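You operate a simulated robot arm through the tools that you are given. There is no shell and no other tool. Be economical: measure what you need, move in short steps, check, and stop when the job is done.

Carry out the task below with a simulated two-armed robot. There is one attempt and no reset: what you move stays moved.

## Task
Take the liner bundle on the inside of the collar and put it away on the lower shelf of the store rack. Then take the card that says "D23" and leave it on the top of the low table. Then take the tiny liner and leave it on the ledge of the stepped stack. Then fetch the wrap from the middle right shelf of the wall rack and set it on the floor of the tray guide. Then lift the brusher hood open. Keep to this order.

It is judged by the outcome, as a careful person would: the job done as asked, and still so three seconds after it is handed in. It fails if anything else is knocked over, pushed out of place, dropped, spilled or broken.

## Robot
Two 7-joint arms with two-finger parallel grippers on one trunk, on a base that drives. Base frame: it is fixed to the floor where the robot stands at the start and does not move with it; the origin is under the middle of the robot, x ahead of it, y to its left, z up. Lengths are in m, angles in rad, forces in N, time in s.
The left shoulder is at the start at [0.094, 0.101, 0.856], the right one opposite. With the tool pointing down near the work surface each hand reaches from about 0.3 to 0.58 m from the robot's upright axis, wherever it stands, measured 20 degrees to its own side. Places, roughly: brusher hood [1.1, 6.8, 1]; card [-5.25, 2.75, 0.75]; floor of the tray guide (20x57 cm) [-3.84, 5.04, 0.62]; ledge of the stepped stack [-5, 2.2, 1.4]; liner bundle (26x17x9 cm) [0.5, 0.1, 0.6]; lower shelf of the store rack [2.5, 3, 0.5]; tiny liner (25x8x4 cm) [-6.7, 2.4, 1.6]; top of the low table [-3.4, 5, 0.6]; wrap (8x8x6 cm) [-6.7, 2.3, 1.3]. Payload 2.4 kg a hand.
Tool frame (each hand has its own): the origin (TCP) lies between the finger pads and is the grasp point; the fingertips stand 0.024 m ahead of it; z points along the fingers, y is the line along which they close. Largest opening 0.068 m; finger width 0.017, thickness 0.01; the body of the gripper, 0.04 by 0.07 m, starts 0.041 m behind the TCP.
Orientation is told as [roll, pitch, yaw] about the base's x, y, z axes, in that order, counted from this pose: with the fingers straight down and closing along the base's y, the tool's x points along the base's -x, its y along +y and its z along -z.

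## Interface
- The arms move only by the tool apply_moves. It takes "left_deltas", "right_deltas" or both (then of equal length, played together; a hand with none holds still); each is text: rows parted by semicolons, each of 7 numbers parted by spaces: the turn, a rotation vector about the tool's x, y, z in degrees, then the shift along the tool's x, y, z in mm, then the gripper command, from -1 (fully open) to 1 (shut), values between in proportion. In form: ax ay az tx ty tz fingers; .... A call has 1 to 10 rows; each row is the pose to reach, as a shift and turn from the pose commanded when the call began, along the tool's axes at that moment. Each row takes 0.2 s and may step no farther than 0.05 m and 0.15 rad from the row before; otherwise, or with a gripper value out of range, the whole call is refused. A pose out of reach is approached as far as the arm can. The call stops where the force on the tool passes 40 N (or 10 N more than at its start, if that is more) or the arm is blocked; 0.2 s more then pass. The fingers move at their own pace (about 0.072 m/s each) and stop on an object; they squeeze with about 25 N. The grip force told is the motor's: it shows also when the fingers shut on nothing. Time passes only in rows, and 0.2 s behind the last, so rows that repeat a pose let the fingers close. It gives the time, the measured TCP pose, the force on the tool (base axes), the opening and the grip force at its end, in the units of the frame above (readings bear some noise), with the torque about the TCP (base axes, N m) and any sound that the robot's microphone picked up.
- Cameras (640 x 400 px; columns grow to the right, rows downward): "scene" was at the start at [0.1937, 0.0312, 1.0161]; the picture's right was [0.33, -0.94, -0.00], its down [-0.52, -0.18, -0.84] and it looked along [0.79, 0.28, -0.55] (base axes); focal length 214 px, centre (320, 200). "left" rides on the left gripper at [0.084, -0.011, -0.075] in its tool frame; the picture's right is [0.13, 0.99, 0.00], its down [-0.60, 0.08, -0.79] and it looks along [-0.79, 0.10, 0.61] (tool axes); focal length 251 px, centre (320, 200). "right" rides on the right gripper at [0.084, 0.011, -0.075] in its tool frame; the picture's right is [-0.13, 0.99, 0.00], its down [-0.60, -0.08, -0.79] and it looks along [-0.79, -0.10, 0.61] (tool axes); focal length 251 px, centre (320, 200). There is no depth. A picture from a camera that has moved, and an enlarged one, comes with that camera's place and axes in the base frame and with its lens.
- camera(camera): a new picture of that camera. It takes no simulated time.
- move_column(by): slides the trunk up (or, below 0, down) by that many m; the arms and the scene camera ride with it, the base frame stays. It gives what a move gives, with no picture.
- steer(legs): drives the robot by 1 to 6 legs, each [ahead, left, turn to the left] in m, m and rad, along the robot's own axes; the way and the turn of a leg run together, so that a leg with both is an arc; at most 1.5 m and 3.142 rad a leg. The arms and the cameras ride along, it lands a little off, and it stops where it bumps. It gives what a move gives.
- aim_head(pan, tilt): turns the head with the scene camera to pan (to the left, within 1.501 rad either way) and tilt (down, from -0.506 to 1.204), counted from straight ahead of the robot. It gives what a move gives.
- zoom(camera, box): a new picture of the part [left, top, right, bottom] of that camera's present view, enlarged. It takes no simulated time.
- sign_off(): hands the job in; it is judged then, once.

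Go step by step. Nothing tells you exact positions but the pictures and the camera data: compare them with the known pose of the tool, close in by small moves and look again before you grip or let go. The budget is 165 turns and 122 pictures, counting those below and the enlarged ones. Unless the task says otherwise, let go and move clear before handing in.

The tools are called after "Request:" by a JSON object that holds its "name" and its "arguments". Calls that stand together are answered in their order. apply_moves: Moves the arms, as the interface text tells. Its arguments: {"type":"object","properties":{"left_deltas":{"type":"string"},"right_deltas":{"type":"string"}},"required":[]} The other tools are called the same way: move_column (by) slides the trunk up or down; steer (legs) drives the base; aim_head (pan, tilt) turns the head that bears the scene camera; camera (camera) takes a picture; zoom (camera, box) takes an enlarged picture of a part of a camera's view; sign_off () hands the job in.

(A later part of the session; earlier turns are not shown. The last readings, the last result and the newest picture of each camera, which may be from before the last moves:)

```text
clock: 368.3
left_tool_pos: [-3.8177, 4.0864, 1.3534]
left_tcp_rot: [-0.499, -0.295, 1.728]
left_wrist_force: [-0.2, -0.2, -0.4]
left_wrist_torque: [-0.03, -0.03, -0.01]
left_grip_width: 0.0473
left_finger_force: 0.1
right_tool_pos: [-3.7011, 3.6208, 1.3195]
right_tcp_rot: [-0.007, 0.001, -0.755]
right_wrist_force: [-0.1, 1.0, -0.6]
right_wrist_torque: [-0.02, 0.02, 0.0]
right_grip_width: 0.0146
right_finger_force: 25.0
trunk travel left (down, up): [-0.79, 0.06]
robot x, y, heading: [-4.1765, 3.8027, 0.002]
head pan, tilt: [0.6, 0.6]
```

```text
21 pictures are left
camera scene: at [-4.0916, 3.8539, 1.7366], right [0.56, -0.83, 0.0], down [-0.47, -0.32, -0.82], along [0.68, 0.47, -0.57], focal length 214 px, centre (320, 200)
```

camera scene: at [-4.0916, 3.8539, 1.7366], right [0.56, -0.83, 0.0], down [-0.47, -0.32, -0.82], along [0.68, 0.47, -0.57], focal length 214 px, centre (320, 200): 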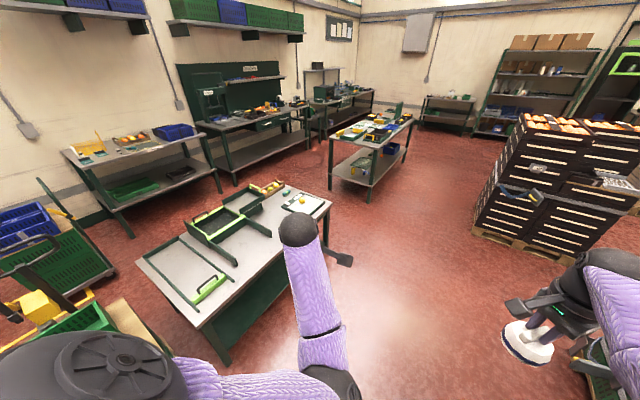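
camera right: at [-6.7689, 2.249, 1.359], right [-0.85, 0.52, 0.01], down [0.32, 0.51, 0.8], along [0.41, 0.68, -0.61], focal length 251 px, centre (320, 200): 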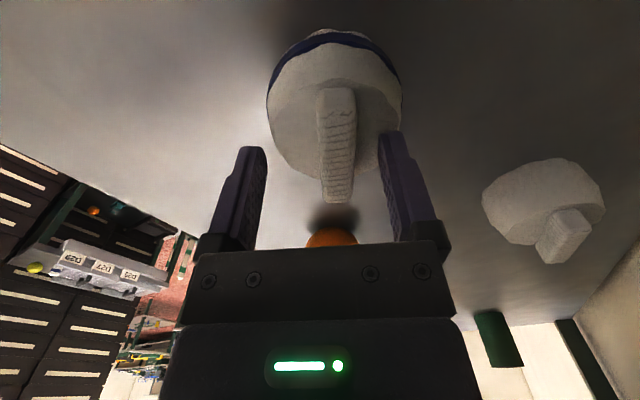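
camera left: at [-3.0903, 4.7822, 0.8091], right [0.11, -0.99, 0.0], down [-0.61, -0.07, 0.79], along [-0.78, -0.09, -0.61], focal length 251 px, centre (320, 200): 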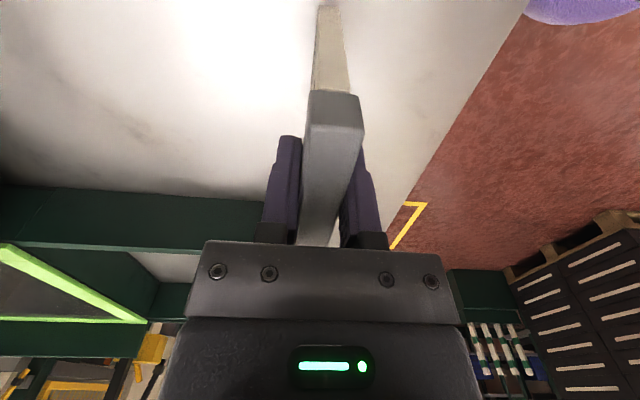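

Wrap still held. I face the table left part, lower the trunk, then approach the tray guide.

Request:
{"name": "steer", "arguments": {"legs": [[0.2, 0, 0], [0, 0, 1.571]]}}

Request:
{"name": "move_column", "arguments": {"by": -0.47}}

Request:
{"name": "aim_head", "arguments": {"pan": 0.1, "tilt": 0.65}}

Request:
{"name": "camera", "arguments": {"camera": "scene"}}

```text
clock: 373.8
left_tool_pos: [-4.269, 4.1481, 1.3519]
left_tcp_rot: [-0.498, -0.294, -2.948]
left_wrist_force: [-0.6, 0.3, 0.0]
left_wrist_torque: [0.0, 0.0, 0.02]
left_grip_width: 0.0476
left_finger_force: 0.1
right_tool_pos: [-3.8095, 4.2819, 1.32]
right_tcp_rot: [-0.006, 0.0, 0.85]
right_wrist_force: [1.1, -0.4, 0.7]
right_wrist_torque: [0.01, 0.0, -0.02]
right_grip_width: 0.0145
right_finger_force: 25.0
trunk travel left (down, up): [-0.79, 0.06]
robot x, y, heading: [-3.97, 3.8023, 1.601]
head pan, tilt: [0.6, 0.6]
```

```text
refused: -0.47 is not a number from -0.4 to 0.4
```

```text
clock: 374.7
left_tool_pos: [-4.2703, 4.1472, 1.3531]
left_tcp_rot: [-0.499, -0.295, -2.949]
left_wrist_force: [0.2, 0.2, 0.6]
left_wrist_torque: [0.02, -0.05, 0.01]
left_grip_width: 0.0477
left_finger_force: 0.0
right_tool_pos: [-3.8084, 4.2799, 1.3187]
right_tcp_rot: [-0.006, 0.0, 0.851]
right_wrist_force: [-0.1, 0.2, 0.1]
right_wrist_torque: [0.02, 0.03, 0.05]
right_grip_width: 0.0146
right_finger_force: 25.1
trunk travel left (down, up): [-0.79, 0.06]
robot x, y, heading: [-3.9739, 3.8048, 1.599]
head pan, tilt: [0.099, 0.649]
```

```text
20 pictures are left
camera scene: at [-3.9869, 3.9004, 1.7324], right [0.99, 0.13, 0.0], down [0.08, -0.6, -0.8], along [-0.11, 0.79, -0.6], focal length 214 px, centre (320, 200)
```

scene: 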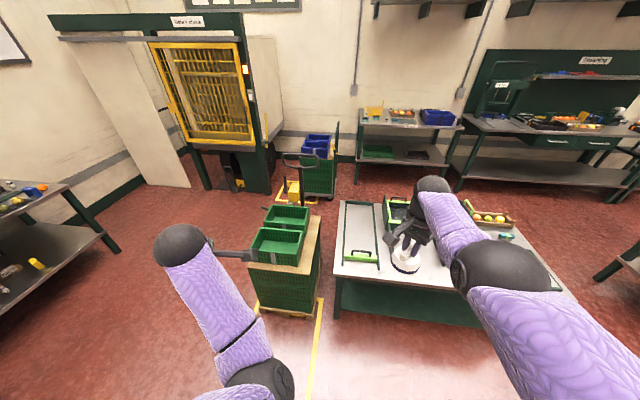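

Request:
{"name": "move_column", "arguments": {"by": -0.4}}

Request:
{"name": "steer", "arguments": {"legs": [[0.48, 0.03, -0.03]]}}

Request:
{"name": "apply_moves", "arguments": {"right_deltas": "0 0 0 0 0 20 1;0 0 0 0 0 40 1;0 0 0 0 0 60 1"}}

Request:
{"name": "camera", "arguments": {"camera": "scene"}}

```text
clock: 378.6
left_tool_pos: [-4.2733, 4.1485, 0.9532]
left_tcp_rot: [-0.502, -0.301, -2.946]
left_wrist_force: [-0.2, -0.1, -0.2]
left_wrist_torque: [-0.02, 0.05, 0.02]
left_grip_width: 0.0476
left_finger_force: 0.1
right_tool_pos: [-3.8095, 4.28, 0.9186]
right_tcp_rot: [-0.007, 0.001, 0.849]
right_wrist_force: [-0.8, -0.5, 0.5]
right_wrist_torque: [0.01, -0.01, 0.04]
right_grip_width: 0.0142
right_finger_force: 24.8
trunk travel left (down, up): [-0.39, 0.46]
robot x, y, heading: [-3.975, 3.801, 1.607]
head pan, tilt: [0.099, 0.649]
```

```text
clock: 381.4
left_tool_pos: [-4.2953, 4.6435, 0.9531]
left_tcp_rot: [-0.501, -0.3, -2.981]
left_wrist_force: [-0.3, -0.1, 0.6]
left_wrist_torque: [-0.01, 0.02, -0.02]
left_grip_width: 0.0475
left_finger_force: 0.1
right_tool_pos: [-3.8302, 4.7591, 0.9195]
right_tcp_rot: [-0.007, 0.0, 0.815]
right_wrist_force: [0.1, 0.3, 0.3]
right_wrist_torque: [-0.07, 0.02, 0.01]
right_grip_width: 0.0144
right_finger_force: 24.7
trunk travel left (down, up): [-0.39, 0.46]
robot x, y, heading: [-4.0113, 4.2922, 1.565]
head pan, tilt: [0.099, 0.649]
```

```text
clock: 382.2
left_tool_pos: [-4.2982, 4.643, 0.9541]
left_tcp_rot: [-0.501, -0.301, -2.982]
left_wrist_force: [0.5, 0.3, -0.3]
left_wrist_torque: [0.0, 0.03, 0.01]
left_grip_width: 0.0472
left_finger_force: 0.1
right_tool_pos: [-3.8285, 4.7601, 0.8603]
right_tcp_rot: [-0.006, 0.0, 0.815]
right_wrist_force: [0.5, 0.4, -0.8]
right_wrist_torque: [0.03, -0.01, 0.03]
right_grip_width: 0.0141
right_finger_force: 25.6
trunk travel left (down, up): [-0.39, 0.46]
robot x, y, heading: [-4.0122, 4.2882, 1.568]
head pan, tilt: [0.099, 0.649]
```

```text
19 pictures are left
camera scene: at [-4.0206, 4.408, 1.3315], right [1.0, 0.1, 0.0], down [0.06, -0.6, -0.8], along [-0.08, 0.79, -0.6], focal length 214 px, centre (320, 200)
```

scene: 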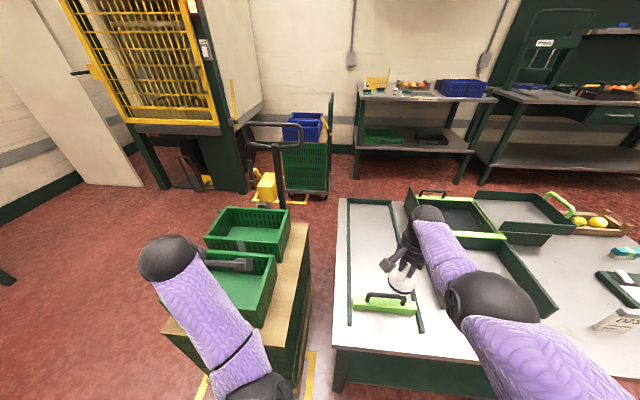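

Over the gate now; I extend forward 14 cm past it at this height.

Request:
{"name": "apply_moves", "arguments": {"right_deltas": "0 0 0 -25 27 0 1;0 0 0 -50 54 0 1;0 0 0 -75 81 0 1;0 0 0 -99 107 0 1;0 0 0 -99 107 0 1"}}

```text
clock: 383.4
left_tool_pos: [-4.2967, 4.6427, 0.9534]
left_tcp_rot: [-0.501, -0.302, -2.982]
left_wrist_force: [0.7, -0.2, 0.1]
left_wrist_torque: [0.0, -0.02, 0.01]
left_grip_width: 0.0476
left_finger_force: 0.0
right_tool_pos: [-3.8377, 4.7705, 0.8886]
right_tcp_rot: [-0.008, 0.0, 0.815]
right_wrist_force: [-0.1, -0.2, -0.7]
right_wrist_torque: [-0.03, 0.01, 0.06]
right_grip_width: 0.0144
right_finger_force: 24.7
right hand out of reach, approached as far as the arm can: row 1, 2, 3, 4, 5
trunk travel left (down, up): [-0.39, 0.46]
robot x, y, heading: [-4.0097, 4.285, 1.568]
head pan, tilt: [0.099, 0.649]
```

Reach is limited because the trunk leans back when raised. I retract, raise the hand relative to the shoulder, then lower the trunk.

Request:
{"name": "apply_moves", "arguments": {"right_deltas": "0 0 0 18 -17 -25 1;0 0 0 36 -34 -50 1;0 0 0 54 -51 -75 1;0 0 0 73 -69 -100 1;0 0 0 73 -69 -120 1"}}

Request:
{"name": "move_column", "arguments": {"by": -0.2}}

```text
clock: 384.6
left_tool_pos: [-4.2987, 4.6429, 0.9522]
left_tcp_rot: [-0.502, -0.302, -2.981]
left_wrist_force: [0.3, 1.0, -0.3]
left_wrist_torque: [0.0, -0.01, 0.04]
left_grip_width: 0.0477
left_finger_force: 0.1
right_tool_pos: [-3.8148, 4.7041, 0.9951]
right_tcp_rot: [-0.006, -0.003, 0.811]
right_wrist_force: [-8.4, 28.6, -13.0]
right_wrist_torque: [-1.44, -1.77, -2.88]
right_grip_width: 0.0143
right_finger_force: 25.4
right hand out of reach, approached as far as the arm can: row 2, 3, 4, 5
trunk travel left (down, up): [-0.39, 0.46]
robot x, y, heading: [-4.0087, 4.2868, 1.574]
head pan, tilt: [0.099, 0.649]
```

```text
clock: 385.6
left_tool_pos: [-4.2997, 4.6427, 0.8955]
left_tcp_rot: [-0.498, -0.309, -2.978]
left_wrist_force: [-0.5, 0.7, 0.6]
left_wrist_torque: [-0.02, -0.01, 0.02]
left_grip_width: 0.0476
left_finger_force: 0.1
right_tool_pos: [-3.814, 4.7059, 0.9274]
right_tcp_rot: [-0.026, 0.016, 0.815]
right_wrist_force: [2.9, 11.9, -9.3]
right_wrist_torque: [-0.24, -0.47, -0.7]
right_grip_width: 0.0143
right_finger_force: 25.0
trunk travel left (down, up): [-0.333, 0.517]
robot x, y, heading: [-4.0091, 4.2888, 1.57]
head pan, tilt: [0.099, 0.649]
stopped: the force on the tool passed its limit at 43 N (the readings are from after the stop); the commanded pose is now the measured one
```

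Something presses on the right hand (torque too). I look.

Request:
{"name": "camera", "arguments": {"camera": "scene"}}

Request:
{"name": "camera", "arguments": {"camera": "right"}}

```text
18 pictures are left
camera scene: at [-4.0207, 4.4171, 1.2732], right [1.0, 0.1, 0.0], down [0.06, -0.6, -0.8], along [-0.08, 0.79, -0.6], focal length 214 px, centre (320, 200)
```

scene: 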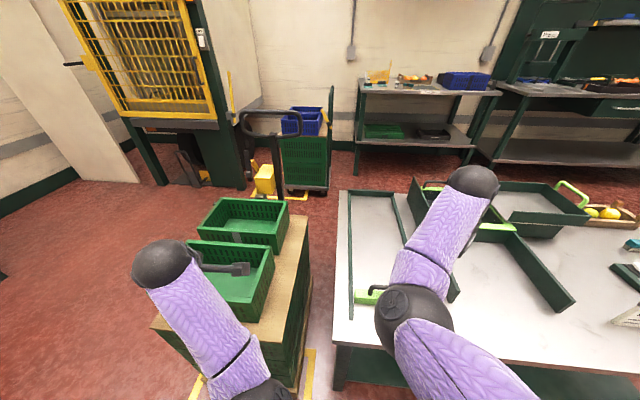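

```text
17 pictures are left
camera right: at [-3.881, 4.6543, 1.0039], right [-0.63, 0.77, -0.03], down [0.47, 0.41, 0.79], along [0.62, 0.48, -0.62], focal length 251 px, centre (320, 200)
```

right: 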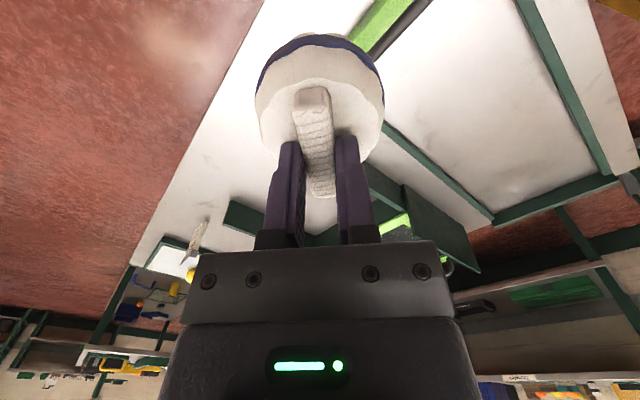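

The arm flipped its elbow inward and its bracket presses the forearm. I drive back, relax the hand forward/down, and lower the trunk away from the table.

Request:
{"name": "apply_moves", "arguments": {"right_deltas": "0 0 0 -20 0 15 1;0 0 0 -42 -1 40 1;0 0 0 -42 -1 40 1"}}

Request:
{"name": "steer", "arguments": {"legs": [[-0.3, 0, 0]]}}

Request:
{"name": "move_column", "arguments": {"by": -0.18}}

Request:
{"name": "camera", "arguments": {"camera": "scene"}}

```text
clock: 386.4
left_tool_pos: [-4.2999, 4.644, 0.8957]
left_tcp_rot: [-0.499, -0.307, -2.979]
left_wrist_force: [0.5, -0.2, -0.3]
left_wrist_torque: [0.02, 0.01, 0.0]
left_grip_width: 0.0477
left_finger_force: 0.0
right_tool_pos: [-3.7845, 4.7347, 0.887]
right_tcp_rot: [-0.026, 0.018, 0.814]
right_wrist_force: [-1.0, 0.4, 0.0]
right_wrist_torque: [-0.02, 0.02, 0.01]
right_grip_width: 0.0145
right_finger_force: 24.7
trunk travel left (down, up): [-0.333, 0.517]
robot x, y, heading: [-4.0097, 4.2852, 1.57]
head pan, tilt: [0.099, 0.649]
```

```text
clock: 388.4
left_tool_pos: [-4.3003, 4.3413, 0.8959]
left_tcp_rot: [-0.498, -0.31, -2.975]
left_wrist_force: [0.2, 0.2, 0.6]
left_wrist_torque: [-0.04, -0.01, 0.0]
left_grip_width: 0.0477
left_finger_force: 0.1
right_tool_pos: [-3.786, 4.4357, 0.8882]
right_tcp_rot: [-0.026, 0.018, 0.819]
right_wrist_force: [-0.1, -0.3, -0.2]
right_wrist_torque: [0.03, 0.04, -0.01]
right_grip_width: 0.0147
right_finger_force: 24.7
trunk travel left (down, up): [-0.333, 0.517]
robot x, y, heading: [-4.0113, 3.9872, 1.569]
head pan, tilt: [0.099, 0.649]
```

```text
clock: 390.4
left_tool_pos: [-4.2993, 4.341, 0.7158]
left_tcp_rot: [-0.497, -0.307, -2.976]
left_wrist_force: [-0.1, -0.6, -0.2]
left_wrist_torque: [0.0, -0.02, -0.02]
left_grip_width: 0.0476
left_finger_force: 0.0
right_tool_pos: [-3.7866, 4.4356, 0.7067]
right_tcp_rot: [-0.026, 0.016, 0.819]
right_wrist_force: [-0.1, -1.0, -0.6]
right_wrist_torque: [-0.03, 0.02, -0.03]
right_grip_width: 0.0145
right_finger_force: 25.1
trunk travel left (down, up): [-0.153, 0.697]
robot x, y, heading: [-4.0095, 3.9843, 1.57]
head pan, tilt: [0.099, 0.649]
```

```text
16 pictures are left
camera scene: at [-4.0212, 4.1606, 1.0908], right [0.99, 0.1, 0.0], down [0.06, -0.6, -0.8], along [-0.08, 0.79, -0.6], focal length 214 px, centre (320, 200)
```

scene: 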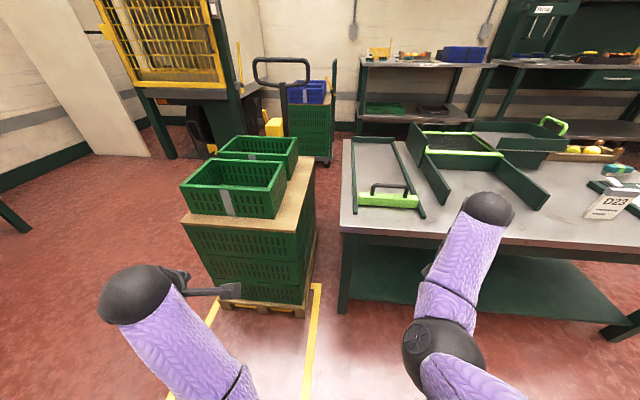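

Lean is better now. I raise both hands a bit (left to clear the green crates), then look at the pose.

Request:
{"name": "apply_moves", "arguments": {"left_deltas": "0 0 0 0 0 -30 -0.4;0 0 0 0 0 -60 -0.4;0 0 0 0 0 -90 -0.4;0 0 0 0 0 -110 -0.4", "right_deltas": "0 0 0 0 0 -25 1;0 0 0 0 0 -50 1;0 0 0 0 0 -75 1;0 0 0 0 0 -100 1"}}

```text
clock: 390.9
left_tool_pos: [-4.292, 4.3286, 0.7407]
left_tcp_rot: [-0.498, -0.308, -2.973]
left_wrist_force: [0.1, -0.1, -0.5]
left_wrist_torque: [0.0, 0.03, 0.02]
left_grip_width: 0.0474
left_finger_force: 0.0
right_tool_pos: [-3.786, 4.4404, 0.7318]
right_tcp_rot: [-0.026, 0.01, 0.808]
right_wrist_force: [6.8, 5.9, -9.8]
right_wrist_torque: [0.23, -0.31, -0.04]
right_grip_width: 0.0142
right_finger_force: 25.1
trunk travel left (down, up): [-0.153, 0.697]
robot x, y, heading: [-4.0104, 3.9857, 1.573]
head pan, tilt: [0.099, 0.649]
stopped in row 2 (right hand): the force on the tool passed its limit at 59 N (the readings are from after the stop); the commanded pose is now the measured one
```

The bracket meets the forearm; I lower slightly and turn the wrist so the bracket points sideways, then raise.

Request:
{"name": "apply_moves", "arguments": {"right_deltas": "0 0 0 0 0 15 1;0 0 8 0 0 20 1;0 0 16 0 0 20 1;0 0 24 0 0 20 1;0 0 32 0 0 20 1;0 0 40 0 0 20 1;0 0 46 0 0 20 1"}}

Request:
{"name": "apply_moves", "arguments": {"left_deltas": "0 0 0 0 0 -25 -0.4;0 0 0 0 0 -50 -0.4;0 0 0 0 0 -75 -0.4;0 0 0 0 0 -100 -0.4", "right_deltas": "0 0 0 0 0 -25 1;0 0 0 0 0 -50 1;0 0 0 0 0 -75 1;0 0 0 0 0 -100 1"}}

```text
clock: 392.4
left_tool_pos: [-4.2923, 4.3279, 0.74]
left_tcp_rot: [-0.497, -0.307, -2.974]
left_wrist_force: [0.1, -0.9, -0.8]
left_wrist_torque: [0.0, 0.02, -0.02]
left_grip_width: 0.0476
left_finger_force: 0.0
right_tool_pos: [-3.786, 4.4388, 0.7121]
right_tcp_rot: [-0.024, -0.01, 0.003]
right_wrist_force: [-0.9, -0.1, 0.4]
right_wrist_torque: [0.0, 0.0, 0.0]
right_grip_width: 0.0145
right_finger_force: 25.0
trunk travel left (down, up): [-0.153, 0.697]
robot x, y, heading: [-4.0122, 3.9878, 1.572]
head pan, tilt: [0.099, 0.649]
```

```text
clock: 393.4
left_tool_pos: [-4.2789, 4.3208, 0.7889]
left_tcp_rot: [-0.5, -0.308, -2.974]
left_wrist_force: [0.1, 0.2, -0.5]
left_wrist_torque: [0.0, 0.0, -0.02]
left_grip_width: 0.0474
left_finger_force: 0.0
left hand out of reach, approached as far as the arm can: row 2, 3, 4
right_tool_pos: [-3.7859, 4.4416, 0.8121]
right_tcp_rot: [-0.024, -0.009, 0.007]
right_wrist_force: [0.2, -0.1, 0.8]
right_wrist_torque: [0.0, 0.0, -0.01]
right_grip_width: 0.0144
right_finger_force: 25.1
trunk travel left (down, up): [-0.153, 0.697]
robot x, y, heading: [-4.0119, 3.9903, 1.569]
head pan, tilt: [0.099, 0.649]
```

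The wrist is free now. I test the forward extension here in the open before going over the table.

Request:
{"name": "apply_moves", "arguments": {"right_deltas": "0 0 0 10 25 -8 1;0 0 0 20 50 -16 1;0 0 0 30 75 -24 1;0 0 0 40 95 -30 1;0 0 0 40 95 -30 1"}}

```text
clock: 394.6
left_tool_pos: [-4.2773, 4.3199, 0.7898]
left_tcp_rot: [-0.499, -0.309, -2.974]
left_wrist_force: [0.1, -0.3, 0.5]
left_wrist_torque: [0.03, 0.01, 0.02]
left_grip_width: 0.0479
left_finger_force: 0.1
right_tool_pos: [-3.8366, 4.5174, 0.8373]
right_tcp_rot: [-0.022, -0.008, 0.005]
right_wrist_force: [0.2, -0.5, 1.0]
right_wrist_torque: [0.01, -0.01, 0.0]
right_grip_width: 0.0144
right_finger_force: 24.6
right hand out of reach, approached as far as the arm can: row 4, 5
trunk travel left (down, up): [-0.153, 0.697]
robot x, y, heading: [-4.0109, 3.9877, 1.575]
head pan, tilt: [0.099, 0.649]
```

Good: 0.53 m ahead is reachable. Drive forward over the guide.

Request:
{"name": "steer", "arguments": {"legs": [[0.355, 0, 0]]}}

Request:
{"name": "camera", "arguments": {"camera": "scene"}}

Request:
{"name": "camera", "arguments": {"camera": "right"}}

```text
clock: 396.9
left_tool_pos: [-4.2819, 4.6753, 0.7894]
left_tcp_rot: [-0.499, -0.309, -2.972]
left_wrist_force: [0.0, -0.8, -0.1]
left_wrist_torque: [0.01, 0.0, -0.05]
left_grip_width: 0.0475
left_finger_force: 0.1
right_tool_pos: [-3.84, 4.8717, 0.8368]
right_tcp_rot: [-0.024, -0.008, 0.009]
right_wrist_force: [0.4, 0.0, 0.2]
right_wrist_torque: [0.01, -0.02, -0.02]
right_grip_width: 0.0142
right_finger_force: 24.9
trunk travel left (down, up): [-0.153, 0.697]
robot x, y, heading: [-4.0123, 4.3426, 1.577]
head pan, tilt: [0.099, 0.649]
```

```text
15 pictures are left
camera scene: at [-4.0235, 4.5157, 1.0907], right [0.99, 0.11, 0.0], down [0.06, -0.6, -0.8], along [-0.08, 0.79, -0.6], focal length 214 px, centre (320, 200)
```

scene: 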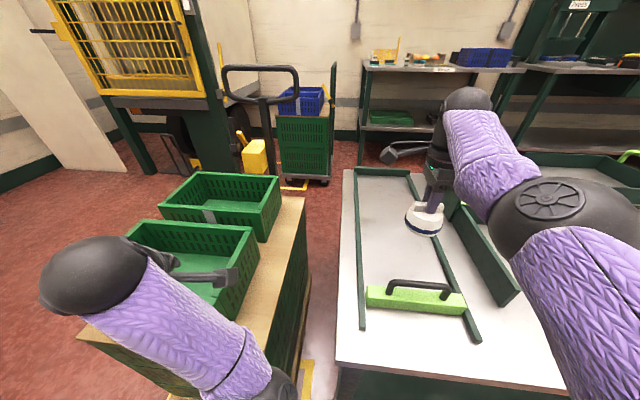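

```text
14 pictures are left
camera right: at [-3.9254, 4.8835, 0.9123], right [0.12, 0.99, -0.02], down [0.6, -0.05, 0.8], along [0.79, -0.11, -0.6], focal length 251 px, centre (320, 200)
```

right: 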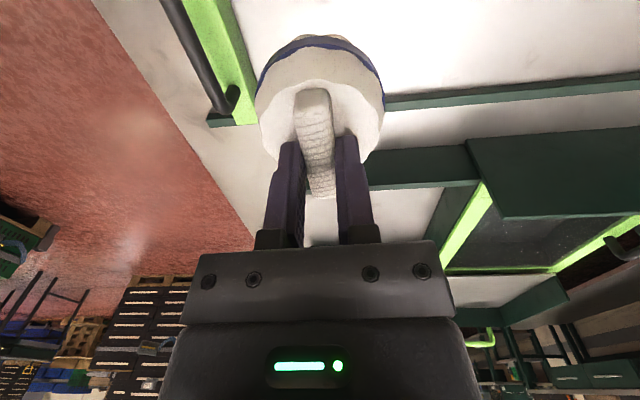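

Wrap is centred between the rails and behind the gate. Lowering.

Request:
{"name": "apply_moves", "arguments": {"right_deltas": "0 0 0 0 0 25 1;0 0 0 0 0 50 1;0 0 0 0 0 75 1;0 0 0 0 0 95 1;0 0 0 0 0 95 1"}}

Request:
{"name": "zoom", "arguments": {"camera": "scene", "box": [340, 150, 520, 340]}}

```text
clock: 398.1
left_tool_pos: [-4.2826, 4.6746, 0.7895]
left_tcp_rot: [-0.499, -0.309, -2.972]
left_wrist_force: [0.2, -0.5, 0.1]
left_wrist_torque: [0.02, 0.0, -0.04]
left_grip_width: 0.0474
left_finger_force: 0.1
right_tool_pos: [-3.8406, 4.8719, 0.7411]
right_tcp_rot: [-0.026, -0.009, 0.01]
right_wrist_force: [0.9, -0.1, 0.7]
right_wrist_torque: [-0.03, 0.0, 0.02]
right_grip_width: 0.0145
right_finger_force: 25.3
trunk travel left (down, up): [-0.153, 0.697]
robot x, y, heading: [-4.012, 4.3396, 1.573]
head pan, tilt: [0.099, 0.649]
```

```text
2.11 times, centred on (430, 245) of scene
camera zoom: at [-4.0235, 4.5158, 1.0907], right [0.99, 0.11, 0.0], down [0.06, -0.6, -0.8], along [-0.08, 0.79, -0.6], focal length 452 px, centre (88, 105)
```

zoom: 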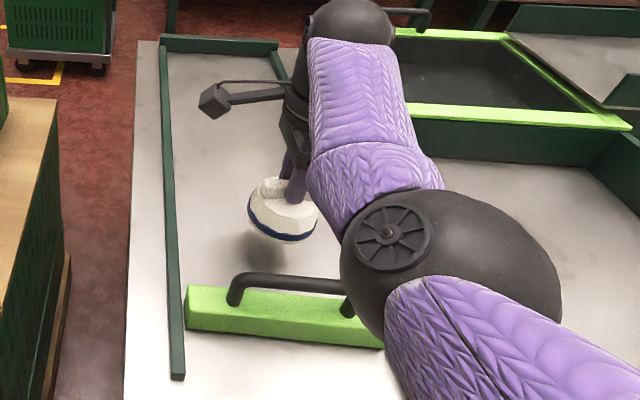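

Request:
{"name": "apply_moves", "arguments": {"right_deltas": "0 0 0 0 0 6 1;0 0 0 0 0 11 1;0 0 0 0 0 15 1;0 0 0 0 0 18 1;0 0 0 0 0 21 1;0 0 0 0 0 24 1"}}

Request:
{"name": "zoom", "arguments": {"camera": "scene", "box": [380, 190, 480, 290]}}

```text
clock: 399.5
left_tool_pos: [-4.2807, 4.6736, 0.7895]
left_tcp_rot: [-0.5, -0.309, -2.969]
left_wrist_force: [-0.1, 0.7, -0.2]
left_wrist_torque: [-0.02, -0.01, -0.01]
left_grip_width: 0.0476
left_finger_force: 0.0
right_tool_pos: [-3.8387, 4.8703, 0.7179]
right_tcp_rot: [-0.025, -0.008, 0.01]
right_wrist_force: [1.4, -1.1, -0.8]
right_wrist_torque: [0.0, 0.01, -0.05]
right_grip_width: 0.0144
right_finger_force: 24.9
trunk travel left (down, up): [-0.153, 0.697]
robot x, y, heading: [-4.0116, 4.3438, 1.577]
head pan, tilt: [0.099, 0.649]
```

```text
4.00 times, centred on (430, 240) of scene
camera zoom: at [-4.0235, 4.5158, 1.0907], right [0.99, 0.11, 0.0], down [0.06, -0.6, -0.8], along [-0.08, 0.79, -0.6], focal length 858 px, centre (-120, 40)
```

zoom: 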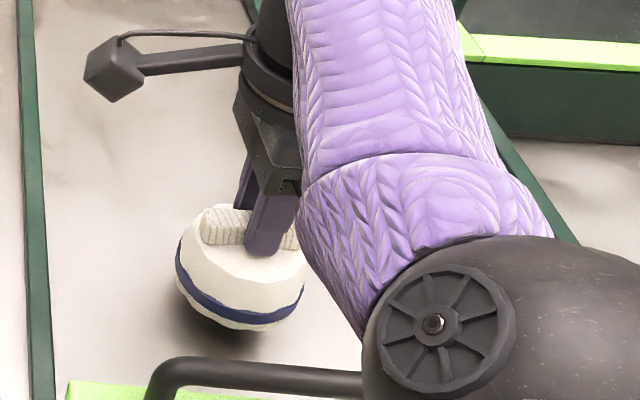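

Request:
{"name": "apply_moves", "arguments": {"right_deltas": "0 0 0 0 0 3 1;0 0 0 0 0 6 1;0 0 0 0 0 8 1;0 0 0 0 0 10 1;0 0 0 0 0 12 1"}}

```text
clock: 400.7
left_tool_pos: [-4.2814, 4.6745, 0.7898]
left_tcp_rot: [-0.5, -0.309, -2.97]
left_wrist_force: [0.1, 0.2, -0.1]
left_wrist_torque: [0.03, 0.0, 0.0]
left_grip_width: 0.0475
left_finger_force: 0.1
right_tool_pos: [-3.8386, 4.8701, 0.7061]
right_tcp_rot: [-0.024, -0.006, 0.011]
right_wrist_force: [-0.5, -0.2, -0.4]
right_wrist_torque: [-0.04, -0.01, 0.02]
right_grip_width: 0.0145
right_finger_force: 25.0
trunk travel left (down, up): [-0.153, 0.697]
robot x, y, heading: [-4.0095, 4.3414, 1.577]
head pan, tilt: [0.099, 0.649]
```

Request:
{"name": "apply_moves", "arguments": {"right_deltas": "0 0 0 0 0 2 1;0 0 0 0 0 4 1;0 0 0 0 0 6 1;0 0 0 0 0 6 1"}}

```text
clock: 401.7
left_tool_pos: [-4.2819, 4.6742, 0.7898]
left_tcp_rot: [-0.501, -0.309, -2.971]
left_wrist_force: [0.9, 0.6, -0.3]
left_wrist_torque: [0.0, 0.0, -0.01]
left_grip_width: 0.0473
left_finger_force: 0.1
right_tool_pos: [-3.8385, 4.8684, 0.6992]
right_tcp_rot: [-0.025, -0.007, 0.01]
right_wrist_force: [0.0, 0.2, 0.1]
right_wrist_torque: [0.01, 0.02, -0.02]
right_grip_width: 0.0146
right_finger_force: 25.1
trunk travel left (down, up): [-0.153, 0.697]
robot x, y, heading: [-4.0141, 4.3427, 1.577]
head pan, tilt: [0.099, 0.649]
```

Request:
{"name": "apply_moves", "arguments": {"right_deltas": "0 0 0 0 0 2 1;0 0 0 0 0 4 1;0 0 0 0 0 6 1;0 0 0 0 0 6 1"}}

Request:
{"name": "zoom", "arguments": {"camera": "scene", "box": [380, 190, 480, 290]}}

```text
clock: 402.7
left_tool_pos: [-4.2814, 4.674, 0.7892]
left_tcp_rot: [-0.5, -0.308, -2.972]
left_wrist_force: [0.5, -0.4, 0.7]
left_wrist_torque: [-0.03, -0.03, -0.03]
left_grip_width: 0.0473
left_finger_force: 0.0
right_tool_pos: [-3.839, 4.8696, 0.6948]
right_tcp_rot: [-0.025, -0.009, 0.011]
right_wrist_force: [1.0, -1.3, 0.0]
right_wrist_torque: [-0.02, 0.02, 0.0]
right_grip_width: 0.0143
right_finger_force: 25.2
trunk travel left (down, up): [-0.153, 0.697]
robot x, y, heading: [-4.0149, 4.341, 1.582]
head pan, tilt: [0.099, 0.649]
```

```text
4.00 times, centred on (430, 240) of scene
camera zoom: at [-4.0235, 4.5158, 1.0907], right [0.99, 0.11, 0.0], down [0.06, -0.6, -0.8], along [-0.08, 0.79, -0.6], focal length 858 px, centre (-120, 40)
```

zoom: 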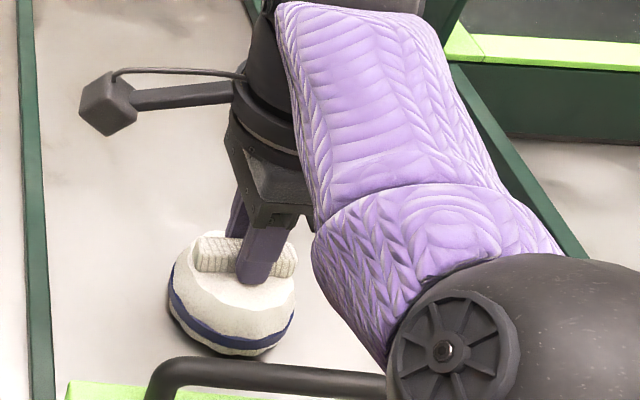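

Request:
{"name": "apply_moves", "arguments": {"right_deltas": "0 0 0 0 0 2 1;0 0 0 0 0 4 1;0 0 0 0 0 6 1;0 0 0 0 0 8 1;0 0 0 0 0 8 1"}}

```text
clock: 403.9
left_tool_pos: [-4.2813, 4.6735, 0.7891]
left_tcp_rot: [-0.5, -0.309, -2.969]
left_wrist_force: [0.4, 0.9, 0.1]
left_wrist_torque: [0.01, -0.01, 0.0]
left_grip_width: 0.0475
left_finger_force: 0.1
right_tool_pos: [-3.8383, 4.8684, 0.6886]
right_tcp_rot: [-0.019, -0.01, 0.009]
right_wrist_force: [2.5, -2.6, 21.7]
right_wrist_torque: [0.09, 0.32, 0.03]
right_grip_width: 0.0146
right_finger_force: 24.9
trunk travel left (down, up): [-0.153, 0.697]
robot x, y, heading: [-4.0113, 4.3436, 1.575]
head pan, tilt: [0.099, 0.649]
```

Contact. Open gently and rise.

Request:
{"name": "apply_moves", "arguments": {"right_deltas": "0 0 0 0 0 -2 1;0 0 0 0 0 -2 0.5;0 0 0 0 0 -2 0.1;0 0 0 0 0 -2 -0.3;0 0 0 0 0 -2 -0.4;0 0 0 0 0 -20 -0.4;0 0 0 0 0 -50 -0.4;0 0 0 0 0 -90 -0.4;0 0 0 0 0 -125 -0.4"}}

Request:
{"name": "zoom", "arguments": {"camera": "scene", "box": [340, 150, 520, 340]}}

```text
clock: 405.9
left_tool_pos: [-4.2808, 4.6751, 0.7893]
left_tcp_rot: [-0.498, -0.31, -2.97]
left_wrist_force: [0.0, 0.3, 0.4]
left_wrist_torque: [-0.02, 0.01, 0.01]
left_grip_width: 0.0474
left_finger_force: 0.0
right_tool_pos: [-3.8409, 4.8728, 0.8141]
right_tcp_rot: [-0.023, -0.008, 0.012]
right_wrist_force: [0.6, -0.4, -0.2]
right_wrist_torque: [0.02, -0.02, 0.0]
right_grip_width: 0.0476
right_finger_force: 0.1
trunk travel left (down, up): [-0.153, 0.697]
robot x, y, heading: [-4.0103, 4.3408, 1.578]
head pan, tilt: [0.099, 0.649]
```

```text
2.11 times, centred on (430, 245) of scene
camera zoom: at [-4.0235, 4.5158, 1.0907], right [0.99, 0.11, 0.0], down [0.06, -0.6, -0.8], along [-0.08, 0.79, -0.6], focal length 452 px, centre (88, 105)
```

zoom: 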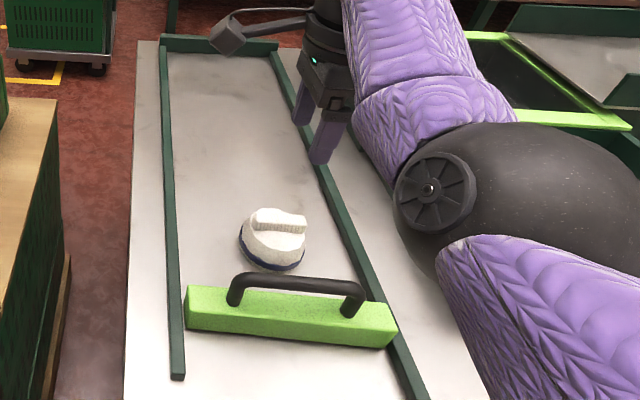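

The wrap sits on the tray-guide floor. Now I back out and drive toward the brusher hood.

Request:
{"name": "steer", "arguments": {"legs": [[-0.3, 0, 0], [0, 0, -1.575], [1.5, 0, 0], [1.5, 0, 0], [1.3, 0, 0]]}}

Request:
{"name": "move_column", "arguments": {"by": 0.3}}

Request:
{"name": "aim_head", "arguments": {"pan": 1.1, "tilt": 0.3}}

Request:
{"name": "camera", "arguments": {"camera": "scene"}}

```text
clock: 431.9
left_tool_pos: [0.5991, 4.3606, 0.7888]
left_tcp_rot: [-0.5, -0.309, 1.744]
left_wrist_force: [0.6, -0.5, 0.3]
left_wrist_torque: [0.01, 0.02, -0.01]
left_grip_width: 0.0474
left_finger_force: 0.0
right_tool_pos: [0.7989, 3.9206, 0.8128]
right_tcp_rot: [-0.025, -0.007, -1.56]
right_wrist_force: [-1.1, -0.7, -1.0]
right_wrist_torque: [-0.02, 0.03, 0.01]
right_grip_width: 0.0477
right_finger_force: 0.0
trunk travel left (down, up): [-0.153, 0.697]
robot x, y, heading: [0.2679, 4.0909, 0.005]
head pan, tilt: [0.099, 0.649]
```

```text
clock: 434.9
left_tool_pos: [0.5994, 4.3601, 1.0892]
left_tcp_rot: [-0.5, -0.307, 1.742]
left_wrist_force: [-0.5, 0.4, 0.5]
left_wrist_torque: [0.01, 0.01, 0.02]
left_grip_width: 0.0474
left_finger_force: 0.0
right_tool_pos: [0.7711, 3.9193, 1.1948]
right_tcp_rot: [0.145, -0.009, -1.56]
right_wrist_force: [0.9, 0.3, 0.7]
right_wrist_torque: [0.01, 0.03, -0.01]
right_grip_width: 0.0475
right_finger_force: 0.0
trunk travel left (down, up): [-0.453, 0.397]
robot x, y, heading: [0.2687, 4.0912, 0.01]
head pan, tilt: [0.099, 0.649]
```

```text
clock: 436.2
left_tool_pos: [0.5986, 4.3609, 1.0903]
left_tcp_rot: [-0.499, -0.308, 1.744]
left_wrist_force: [-0.6, 0.5, -0.4]
left_wrist_torque: [0.0, -0.04, 0.0]
left_grip_width: 0.0478
left_finger_force: 0.1
right_tool_pos: [0.7708, 3.9197, 1.1946]
right_tcp_rot: [0.146, -0.01, -1.561]
right_wrist_force: [-0.2, 0.7, 0.0]
right_wrist_torque: [-0.02, -0.02, 0.0]
right_grip_width: 0.0475
right_finger_force: 0.1
trunk travel left (down, up): [-0.453, 0.397]
robot x, y, heading: [0.2674, 4.089, 0.01]
head pan, tilt: [1.1, 0.3]
```

```text
9 pictures are left
camera scene: at [0.333, 4.1762, 1.4265], right [0.89, -0.45, 0.0], down [-0.13, -0.26, -0.96], along [0.43, 0.85, -0.3], focal length 214 px, centre (320, 200)
```

scene: 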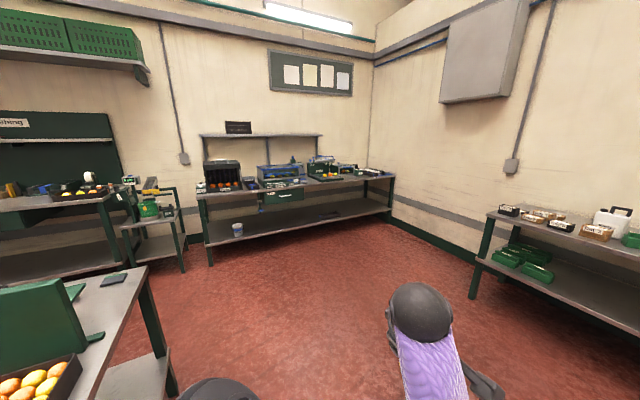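

The brusher is the middle device on the wall bench. I drive in front of it and look.

Request:
{"name": "steer", "arguments": {"legs": [[0.75, 0, 0], [0, 0, 1.561], [1.4, 0, 0], [0.4, 0, 0]]}}

Request:
{"name": "aim_head", "arguments": {"pan": 0.0, "tilt": 0.4}}

Request:
{"name": "zoom", "arguments": {"camera": "scene", "box": [160, 80, 480, 280]}}

```text
clock: 452.7
left_tool_pos: [0.7772, 6.2325, 1.0898]
left_tcp_rot: [-0.498, -0.309, -2.977]
left_wrist_force: [-0.9, 0.9, -0.8]
left_wrist_torque: [-0.04, -0.01, -0.02]
left_grip_width: 0.0476
left_finger_force: 0.1
right_tool_pos: [1.2182, 6.3996, 1.1953]
right_tcp_rot: [0.145, -0.008, 0.002]
right_wrist_force: [0.0, 0.7, -0.3]
right_wrist_torque: [-0.02, -0.04, 0.0]
right_grip_width: 0.0474
right_finger_force: 0.1
trunk travel left (down, up): [-0.453, 0.397]
robot x, y, heading: [1.0436, 5.8963, 1.573]
head pan, tilt: [1.1, 0.3]
```

```text
clock: 454.1
left_tool_pos: [0.7769, 6.2315, 1.0891]
left_tcp_rot: [-0.499, -0.309, -2.976]
left_wrist_force: [0.9, 0.4, -0.5]
left_wrist_torque: [0.0, 0.01, 0.02]
left_grip_width: 0.0477
left_finger_force: 0.0
right_tool_pos: [1.2193, 6.4005, 1.1956]
right_tcp_rot: [0.144, -0.008, 0.004]
right_wrist_force: [0.4, 0.8, 0.3]
right_wrist_torque: [-0.01, -0.02, 0.02]
right_grip_width: 0.0477
right_finger_force: 0.0
trunk travel left (down, up): [-0.453, 0.397]
robot x, y, heading: [1.0435, 5.9034, 1.572]
head pan, tilt: [0.0, 0.4]
```

```text
2.00 times, centred on (320, 180) of scene
camera zoom: at [1.0428, 6.0163, 1.4172], right [1.0, 0.0, 0.0], down [0.0, -0.39, -0.92], along [0.0, 0.92, -0.39], focal length 429 px, centre (320, 240)
```

zoom: 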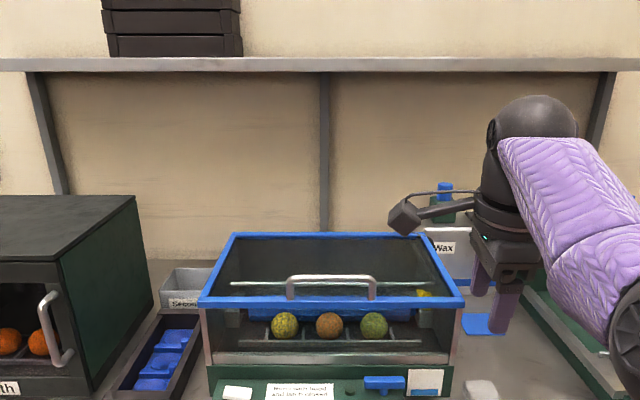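

The brusher is a clear box with a blue-framed hood, hinged at the back, with a grey handle at its front edge. I move 15 cm closer and take a second view to triangulate.

Request:
{"name": "steer", "arguments": {"legs": [[0.15, 0.06, 0]]}}

Request:
{"name": "move_column", "arguments": {"by": 0.12}}

Request:
{"name": "aim_head", "arguments": {"pan": 0.0, "tilt": 0.65}}

Request:
{"name": "zoom", "arguments": {"camera": "scene", "box": [200, 80, 480, 290]}}

```text
clock: 455.5
left_tool_pos: [0.7165, 6.3822, 1.0894]
left_tcp_rot: [-0.498, -0.309, -2.976]
left_wrist_force: [0.0, -0.4, -0.5]
left_wrist_torque: [-0.05, -0.01, -0.02]
left_grip_width: 0.0478
left_finger_force: 0.1
right_tool_pos: [1.1598, 6.5513, 1.1943]
right_tcp_rot: [0.143, -0.009, 0.003]
right_wrist_force: [-0.4, 0.9, -0.2]
right_wrist_torque: [-0.02, 0.01, -0.02]
right_grip_width: 0.0474
right_finger_force: 0.0
trunk travel left (down, up): [-0.453, 0.397]
robot x, y, heading: [0.9841, 6.055, 1.574]
head pan, tilt: [0.0, 0.4]
```

```text
clock: 457.0
left_tool_pos: [0.7188, 6.3813, 1.2095]
left_tcp_rot: [-0.497, -0.308, -2.977]
left_wrist_force: [0.5, 0.3, 1.0]
left_wrist_torque: [0.01, -0.03, -0.02]
left_grip_width: 0.0478
left_finger_force: 0.0
right_tool_pos: [1.1594, 6.5438, 1.3265]
right_tcp_rot: [0.169, -0.006, 0.002]
right_wrist_force: [-0.6, 0.1, -0.8]
right_wrist_torque: [-0.01, -0.03, 0.0]
right_grip_width: 0.0477
right_finger_force: 0.0
trunk travel left (down, up): [-0.573, 0.277]
robot x, y, heading: [0.9868, 6.0495, 1.575]
head pan, tilt: [0.0, 0.4]
```

```text
clock: 457.8
left_tool_pos: [0.7175, 6.3829, 1.2095]
left_tcp_rot: [-0.5, -0.31, -2.976]
left_wrist_force: [0.6, -0.6, -0.2]
left_wrist_torque: [0.0, 0.0, 0.0]
left_grip_width: 0.0477
left_finger_force: 0.1
right_tool_pos: [1.1593, 6.5445, 1.3256]
right_tcp_rot: [0.17, -0.008, 0.003]
right_wrist_force: [-0.5, -0.1, 1.3]
right_wrist_torque: [0.0, 0.03, -0.03]
right_grip_width: 0.0477
right_finger_force: 0.0
trunk travel left (down, up): [-0.573, 0.277]
robot x, y, heading: [0.9827, 6.045, 1.571]
head pan, tilt: [0.0, 0.649]
```

```text
1.90 times, centred on (340, 185) of scene
camera zoom: at [0.9832, 6.1516, 1.5152], right [1.0, 0.0, 0.0], down [0.0, -0.6, -0.8], along [0.0, 0.8, -0.6], focal length 408 px, centre (282, 229)
```

zoom: 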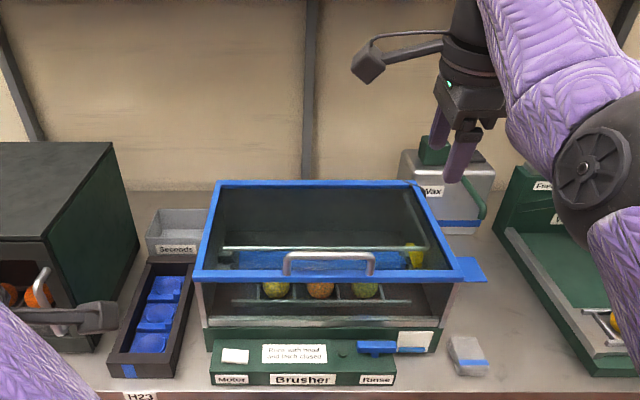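

Handle bar centre ≈(1.064, 6.687, 1.060), hinge ≈(y 7.05, z 1.0), lid depth 0.36. I pitch the right hand forward so the fingers can pass above and below the bar, and lower it in front.

Request:
{"name": "apply_moves", "arguments": {"right_deltas": "-7.5 0 0 0 0 0 0;-15 0 0 0 0 0 0;-22.5 0 0 0 0 0 0;-30 0 0 0 0 0 0;-37.5 0 0 0 0 0 0;-45 0 0 0 0 0 0;-52.5 0 0 0 0 0 0;-59 0 0 0 0 0 0;-59 0 0 0 0 0 0"}}

```text
clock: 459.8
left_tool_pos: [0.7173, 6.3824, 1.2099]
left_tcp_rot: [-0.5, -0.309, -2.975]
left_wrist_force: [0.2, -0.2, 0.2]
left_wrist_torque: [0.01, 0.01, 0.03]
left_grip_width: 0.0478
left_finger_force: 0.0
right_tool_pos: [1.1597, 6.5444, 1.3258]
right_tcp_rot: [1.198, -0.006, 0.004]
right_wrist_force: [-0.6, -0.1, 0.8]
right_wrist_torque: [0.02, -0.02, -0.02]
right_grip_width: 0.0343
right_finger_force: 0.1
trunk travel left (down, up): [-0.573, 0.277]
robot x, y, heading: [0.9852, 6.0476, 1.57]
head pan, tilt: [0.0, 0.649]
```

Request:
{"name": "apply_moves", "arguments": {"right_deltas": "0 0 0 0 -15 -40 0;0 0 0 0 -30 -80 0;0 0 0 0 -40 -102 0;0 0 0 0 -82 -86 0;0 0 0 0 -124 -70 0;0 0 0 0 -166 -54 0;0 0 0 0 -208 -38 0;0 0 0 0 -250 -22 0;0 0 0 0 -277 -11 0"}}

```text
clock: 461.0
left_tool_pos: [0.7174, 6.3823, 1.2103]
left_tcp_rot: [-0.5, -0.309, -2.976]
left_wrist_force: [0.2, 0.0, -0.3]
left_wrist_torque: [0.02, 0.0, 0.0]
left_grip_width: 0.0477
left_finger_force: 0.0
right_tool_pos: [1.1697, 6.4492, 1.3329]
right_tcp_rot: [1.448, -0.038, -0.02]
right_wrist_force: [-0.1, 0.1, 0.3]
right_wrist_torque: [-0.01, -0.01, 0.02]
right_grip_width: 0.034
right_finger_force: 0.1
trunk travel left (down, up): [-0.573, 0.277]
robot x, y, heading: [0.9812, 6.0493, 1.574]
head pan, tilt: [0.0, 0.649]
stopped in row 6 (right hand): the arm was blocked; the commanded pose is now the measured one
```

The arm hit a joint limit close to the body. I go farther out first and then lower, with a bit less pitch.

Request:
{"name": "apply_moves", "arguments": {"right_deltas": "7 0 0 0 6 48 0;14 0 0 0 12 95 0;20 0 0 0 -25 100 0;20 0 0 0 -65 105 0;20 0 0 0 -105 110 0;20 0 0 0 -145 115 0;20 0 0 0 -185 120 0;20 0 0 0 -225 126 0;20 0 0 0 -246 129 0"}}

```text
clock: 463.0
left_tool_pos: [0.7175, 6.3812, 1.2098]
left_tcp_rot: [-0.498, -0.309, -2.975]
left_wrist_force: [1.0, 0.1, 0.7]
left_wrist_torque: [0.0, 0.01, 0.02]
left_grip_width: 0.0474
left_finger_force: 0.1
right_tool_pos: [1.1747, 6.5467, 1.0692]
right_tcp_rot: [1.094, -0.024, -0.016]
right_wrist_force: [0.5, 0.1, 1.0]
right_wrist_torque: [0.01, -0.01, 0.0]
right_grip_width: 0.034
right_finger_force: 0.2
trunk travel left (down, up): [-0.573, 0.277]
robot x, y, heading: [0.9839, 6.047, 1.566]
head pan, tilt: [0.0, 0.649]
```

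Now shift sideways and closer; then check with the hand camera.

Request:
{"name": "steer", "arguments": {"legs": [[0, 0.105, 0.005], [0.085, 0, 0]]}}

Request:
{"name": "camera", "arguments": {"camera": "right"}}

```text
clock: 464.9
left_tool_pos: [0.6093, 6.4527, 1.2116]
left_tcp_rot: [-0.499, -0.308, -2.97]
left_wrist_force: [0.2, -0.2, -0.3]
left_wrist_torque: [-0.04, 0.03, 0.02]
left_grip_width: 0.0471
left_finger_force: 0.1
right_tool_pos: [1.0649, 6.6185, 1.0692]
right_tcp_rot: [1.094, -0.024, -0.006]
right_wrist_force: [-2.0, -7.3, 1.0]
right_wrist_torque: [0.1, -0.01, 0.14]
right_grip_width: 0.032
right_finger_force: 0.1
trunk travel left (down, up): [-0.573, 0.277]
robot x, y, heading: [0.8786, 6.1204, 1.578]
head pan, tilt: [0.0, 0.649]
stopped in leg 2: the force on the tool passed its limit at 126 N (the readings are from after the stop); the commanded pose is now the measured one
```

```text
6 pictures are left
camera right: at [0.9787, 6.5571, 1.1129], right [0.11, 0.45, 0.88], down [0.59, -0.75, 0.31], along [0.8, 0.49, -0.35], focal length 251 px, centre (320, 200)
```

right: 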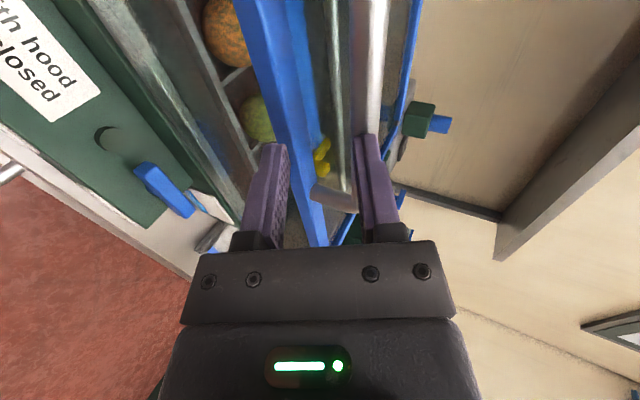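

The upper finger met the bar: it is about 22 mm above my finger midline. I back off, shift up and re-enter.

Request:
{"name": "apply_moves", "arguments": {"right_deltas": "0 0 0 0 0 -22 0;0 0 0 0 12 -25 0;0 0 0 0 23 -25 0;0 0 0 0 23 -25 0"}}

Request:
{"name": "camera", "arguments": {"camera": "right"}}

```text
clock: 465.9
left_tool_pos: [0.6105, 6.4518, 1.2093]
left_tcp_rot: [-0.499, -0.311, -2.97]
left_wrist_force: [-0.4, 0.0, -0.3]
left_wrist_torque: [-0.02, 0.02, 0.01]
left_grip_width: 0.0475
left_finger_force: 0.1
right_tool_pos: [1.0642, 6.609, 1.1017]
right_tcp_rot: [1.094, -0.024, -0.01]
right_wrist_force: [-0.1, 0.8, 0.1]
right_wrist_torque: [-0.01, 0.06, 0.02]
right_grip_width: 0.034
right_finger_force: 0.0
trunk travel left (down, up): [-0.573, 0.277]
robot x, y, heading: [0.8791, 6.1151, 1.577]
head pan, tilt: [0.0, 0.649]
```

```text
5 pictures are left
camera right: at [0.9782, 6.5467, 1.1447], right [0.11, 0.45, 0.88], down [0.59, -0.75, 0.31], along [0.8, 0.49, -0.35], focal length 251 px, centre (320, 200)
```

right: 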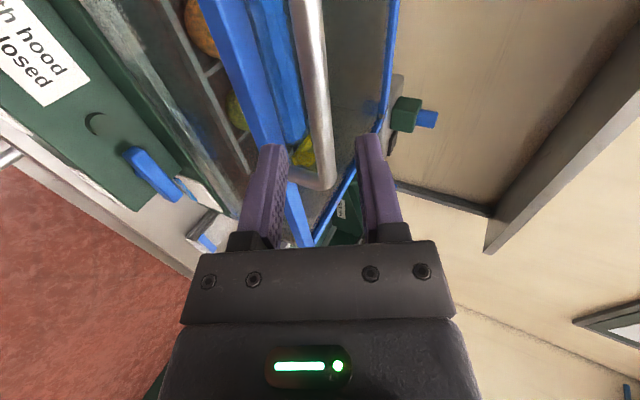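

The bar is centred between the fingers. Advance 4 cm and close on it.

Request:
{"name": "apply_moves", "arguments": {"right_deltas": "0 0 0 0 0 15 0;0 0 0 0 0 28 0;0 0 0 0 0 36 0;0 0 0 0 0 42 0;0 0 0 0 0 42 0.4;0 0 0 0 0 42 0.8;0 0 0 0 0 42 1;0 0 0 0 0 42 1"}}

```text
clock: 467.7
left_tool_pos: [0.6095, 6.4526, 1.2098]
left_tcp_rot: [-0.499, -0.309, -2.971]
left_wrist_force: [0.3, 0.5, -0.1]
left_wrist_torque: [0.01, 0.0, -0.05]
left_grip_width: 0.0477
left_finger_force: 0.1
right_tool_pos: [1.0637, 6.6449, 1.0834]
right_tcp_rot: [1.092, -0.025, -0.009]
right_wrist_force: [-0.2, -4.4, -4.4]
right_wrist_torque: [-0.12, 0.61, -0.18]
right_grip_width: 0.014
right_finger_force: 33.5
trunk travel left (down, up): [-0.573, 0.277]
robot x, y, heading: [0.8833, 6.1212, 1.579]
head pan, tilt: [0.0, 0.649]
```

Handle gripped. I start lifting along the hinge arc to about 30°.

Request:
{"name": "apply_moves", "arguments": {"right_deltas": "3 0 0 0 29 -9 1;6 0 0 0 59 -15 1;9 0 0 0 89 -19 1;12 0 0 0 120 -20 1;15 0 0 0 150 -18 1;18 0 0 0 181 -14 1;18 0 0 0 181 -14 1"}}

```text
clock: 469.3
left_tool_pos: [0.6113, 6.4573, 1.2091]
left_tcp_rot: [-0.496, -0.31, -2.974]
left_wrist_force: [0.5, 0.7, -0.5]
left_wrist_torque: [-0.01, 0.0, -0.02]
left_grip_width: 0.0472
left_finger_force: 0.0
right_tool_pos: [1.065, 6.7202, 1.246]
right_tcp_rot: [0.775, -0.024, -0.011]
right_wrist_force: [8.3, 12.3, -15.3]
right_wrist_torque: [-0.09, 0.35, -0.54]
right_grip_width: 0.0138
right_finger_force: 33.3
trunk travel left (down, up): [-0.573, 0.277]
robot x, y, heading: [0.8758, 6.1193, 1.579]
head pan, tilt: [0.0, 0.649]
```

Lid is rising. Continue to about 45°.

Request:
{"name": "apply_moves", "arguments": {"right_deltas": "3 0 0 0 31 -2 1;6 0 0 0 61 -1 1;9 0 0 0 91 3 1;9 0 0 0 91 3 1"}}

```text
clock: 470.3
left_tool_pos: [0.6096, 6.4529, 1.2098]
left_tcp_rot: [-0.498, -0.308, -2.971]
left_wrist_force: [0.3, 0.1, -0.5]
left_wrist_torque: [0.01, 0.02, -0.02]
left_grip_width: 0.0476
left_finger_force: 0.0
right_tool_pos: [1.0552, 6.6978, 1.2955]
right_tcp_rot: [0.622, -0.025, -0.008]
right_wrist_force: [-0.7, -0.3, 0.2]
right_wrist_torque: [0.03, 0.02, -0.01]
right_grip_width: 0.0
right_finger_force: 23.1
right hand out of reach, approached as far as the arm can: row 1, 2, 3, 4
trunk travel left (down, up): [-0.573, 0.277]
robot x, y, heading: [0.879, 6.1202, 1.579]
head pan, tilt: [0.0, 0.649]
```

Out of reach and the grip slipped off. I look at the hood's state.

Request:
{"name": "camera", "arguments": {"camera": "scene"}}

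```text
4 pictures are left
camera scene: at [0.8772, 6.2234, 1.5152], right [1.0, 0.01, 0.0], down [0.0, -0.6, -0.8], along [-0.01, 0.8, -0.6], focal length 214 px, centre (320, 200)
```

scene: 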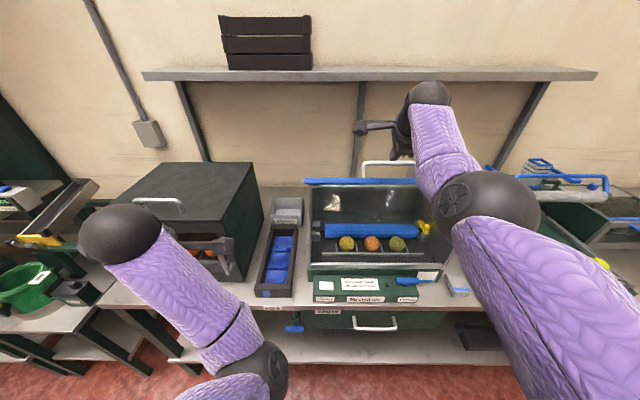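

The hood stays where it is at roughly 32°, so the hinge holds. I'll open it further by pushing from underneath: withdraw, lower and pitch the closed hand forward.

Request:
{"name": "apply_moves", "arguments": {"right_deltas": "0 0 0 0 -33 -23 1;0 0 0 0 -66 -47 1;0 0 0 0 -98 -70 1;-8 0 0 0 -113 -40 1;-16 0 0 0 -128 -10 1;-24 0 0 0 -143 20 1;-32 0 0 0 -158 50 1;-39 0 0 0 -173 79 1;-39 0 0 0 -173 79 1"}}

```text
clock: 472.3
left_tool_pos: [0.6094, 6.4532, 1.2083]
left_tcp_rot: [-0.5, -0.31, -2.972]
left_wrist_force: [0.1, -0.9, -0.4]
left_wrist_torque: [0.02, 0.02, 0.04]
left_grip_width: 0.0474
left_finger_force: 0.1
right_tool_pos: [1.0609, 6.6072, 1.136]
right_tcp_rot: [1.318, -0.031, -0.011]
right_wrist_force: [-1.2, 0.6, -0.2]
right_wrist_torque: [-0.02, -0.01, 0.02]
right_grip_width: 0.0
right_finger_force: 23.6
trunk travel left (down, up): [-0.573, 0.277]
robot x, y, heading: [0.8825, 6.1205, 1.573]
head pan, tilt: [0.0, 0.649]
```

Now move in under the raised hood.

Request:
{"name": "steer", "arguments": {"legs": [[0.1, 0, 0]]}}

```text
clock: 473.1
left_tool_pos: [0.6075, 6.4722, 1.2119]
left_tcp_rot: [-0.503, -0.306, -2.97]
left_wrist_force: [-0.6, -0.2, -0.1]
left_wrist_torque: [-0.01, -0.01, 0.02]
left_grip_width: 0.0476
left_finger_force: 0.1
right_tool_pos: [1.0613, 6.6246, 1.14]
right_tcp_rot: [1.325, -0.04, -0.011]
right_wrist_force: [-10.9, -35.5, 10.3]
right_wrist_torque: [-0.33, 0.22, 0.44]
right_grip_width: 0.0
right_finger_force: 23.7
trunk travel left (down, up): [-0.573, 0.277]
robot x, y, heading: [0.8787, 6.1421, 1.573]
head pan, tilt: [0.0, 0.649]
stopped in leg 1: the force on the tool passed its limit at 229 N (the readings are from after the stop); the commanded pose is now the measured one
```

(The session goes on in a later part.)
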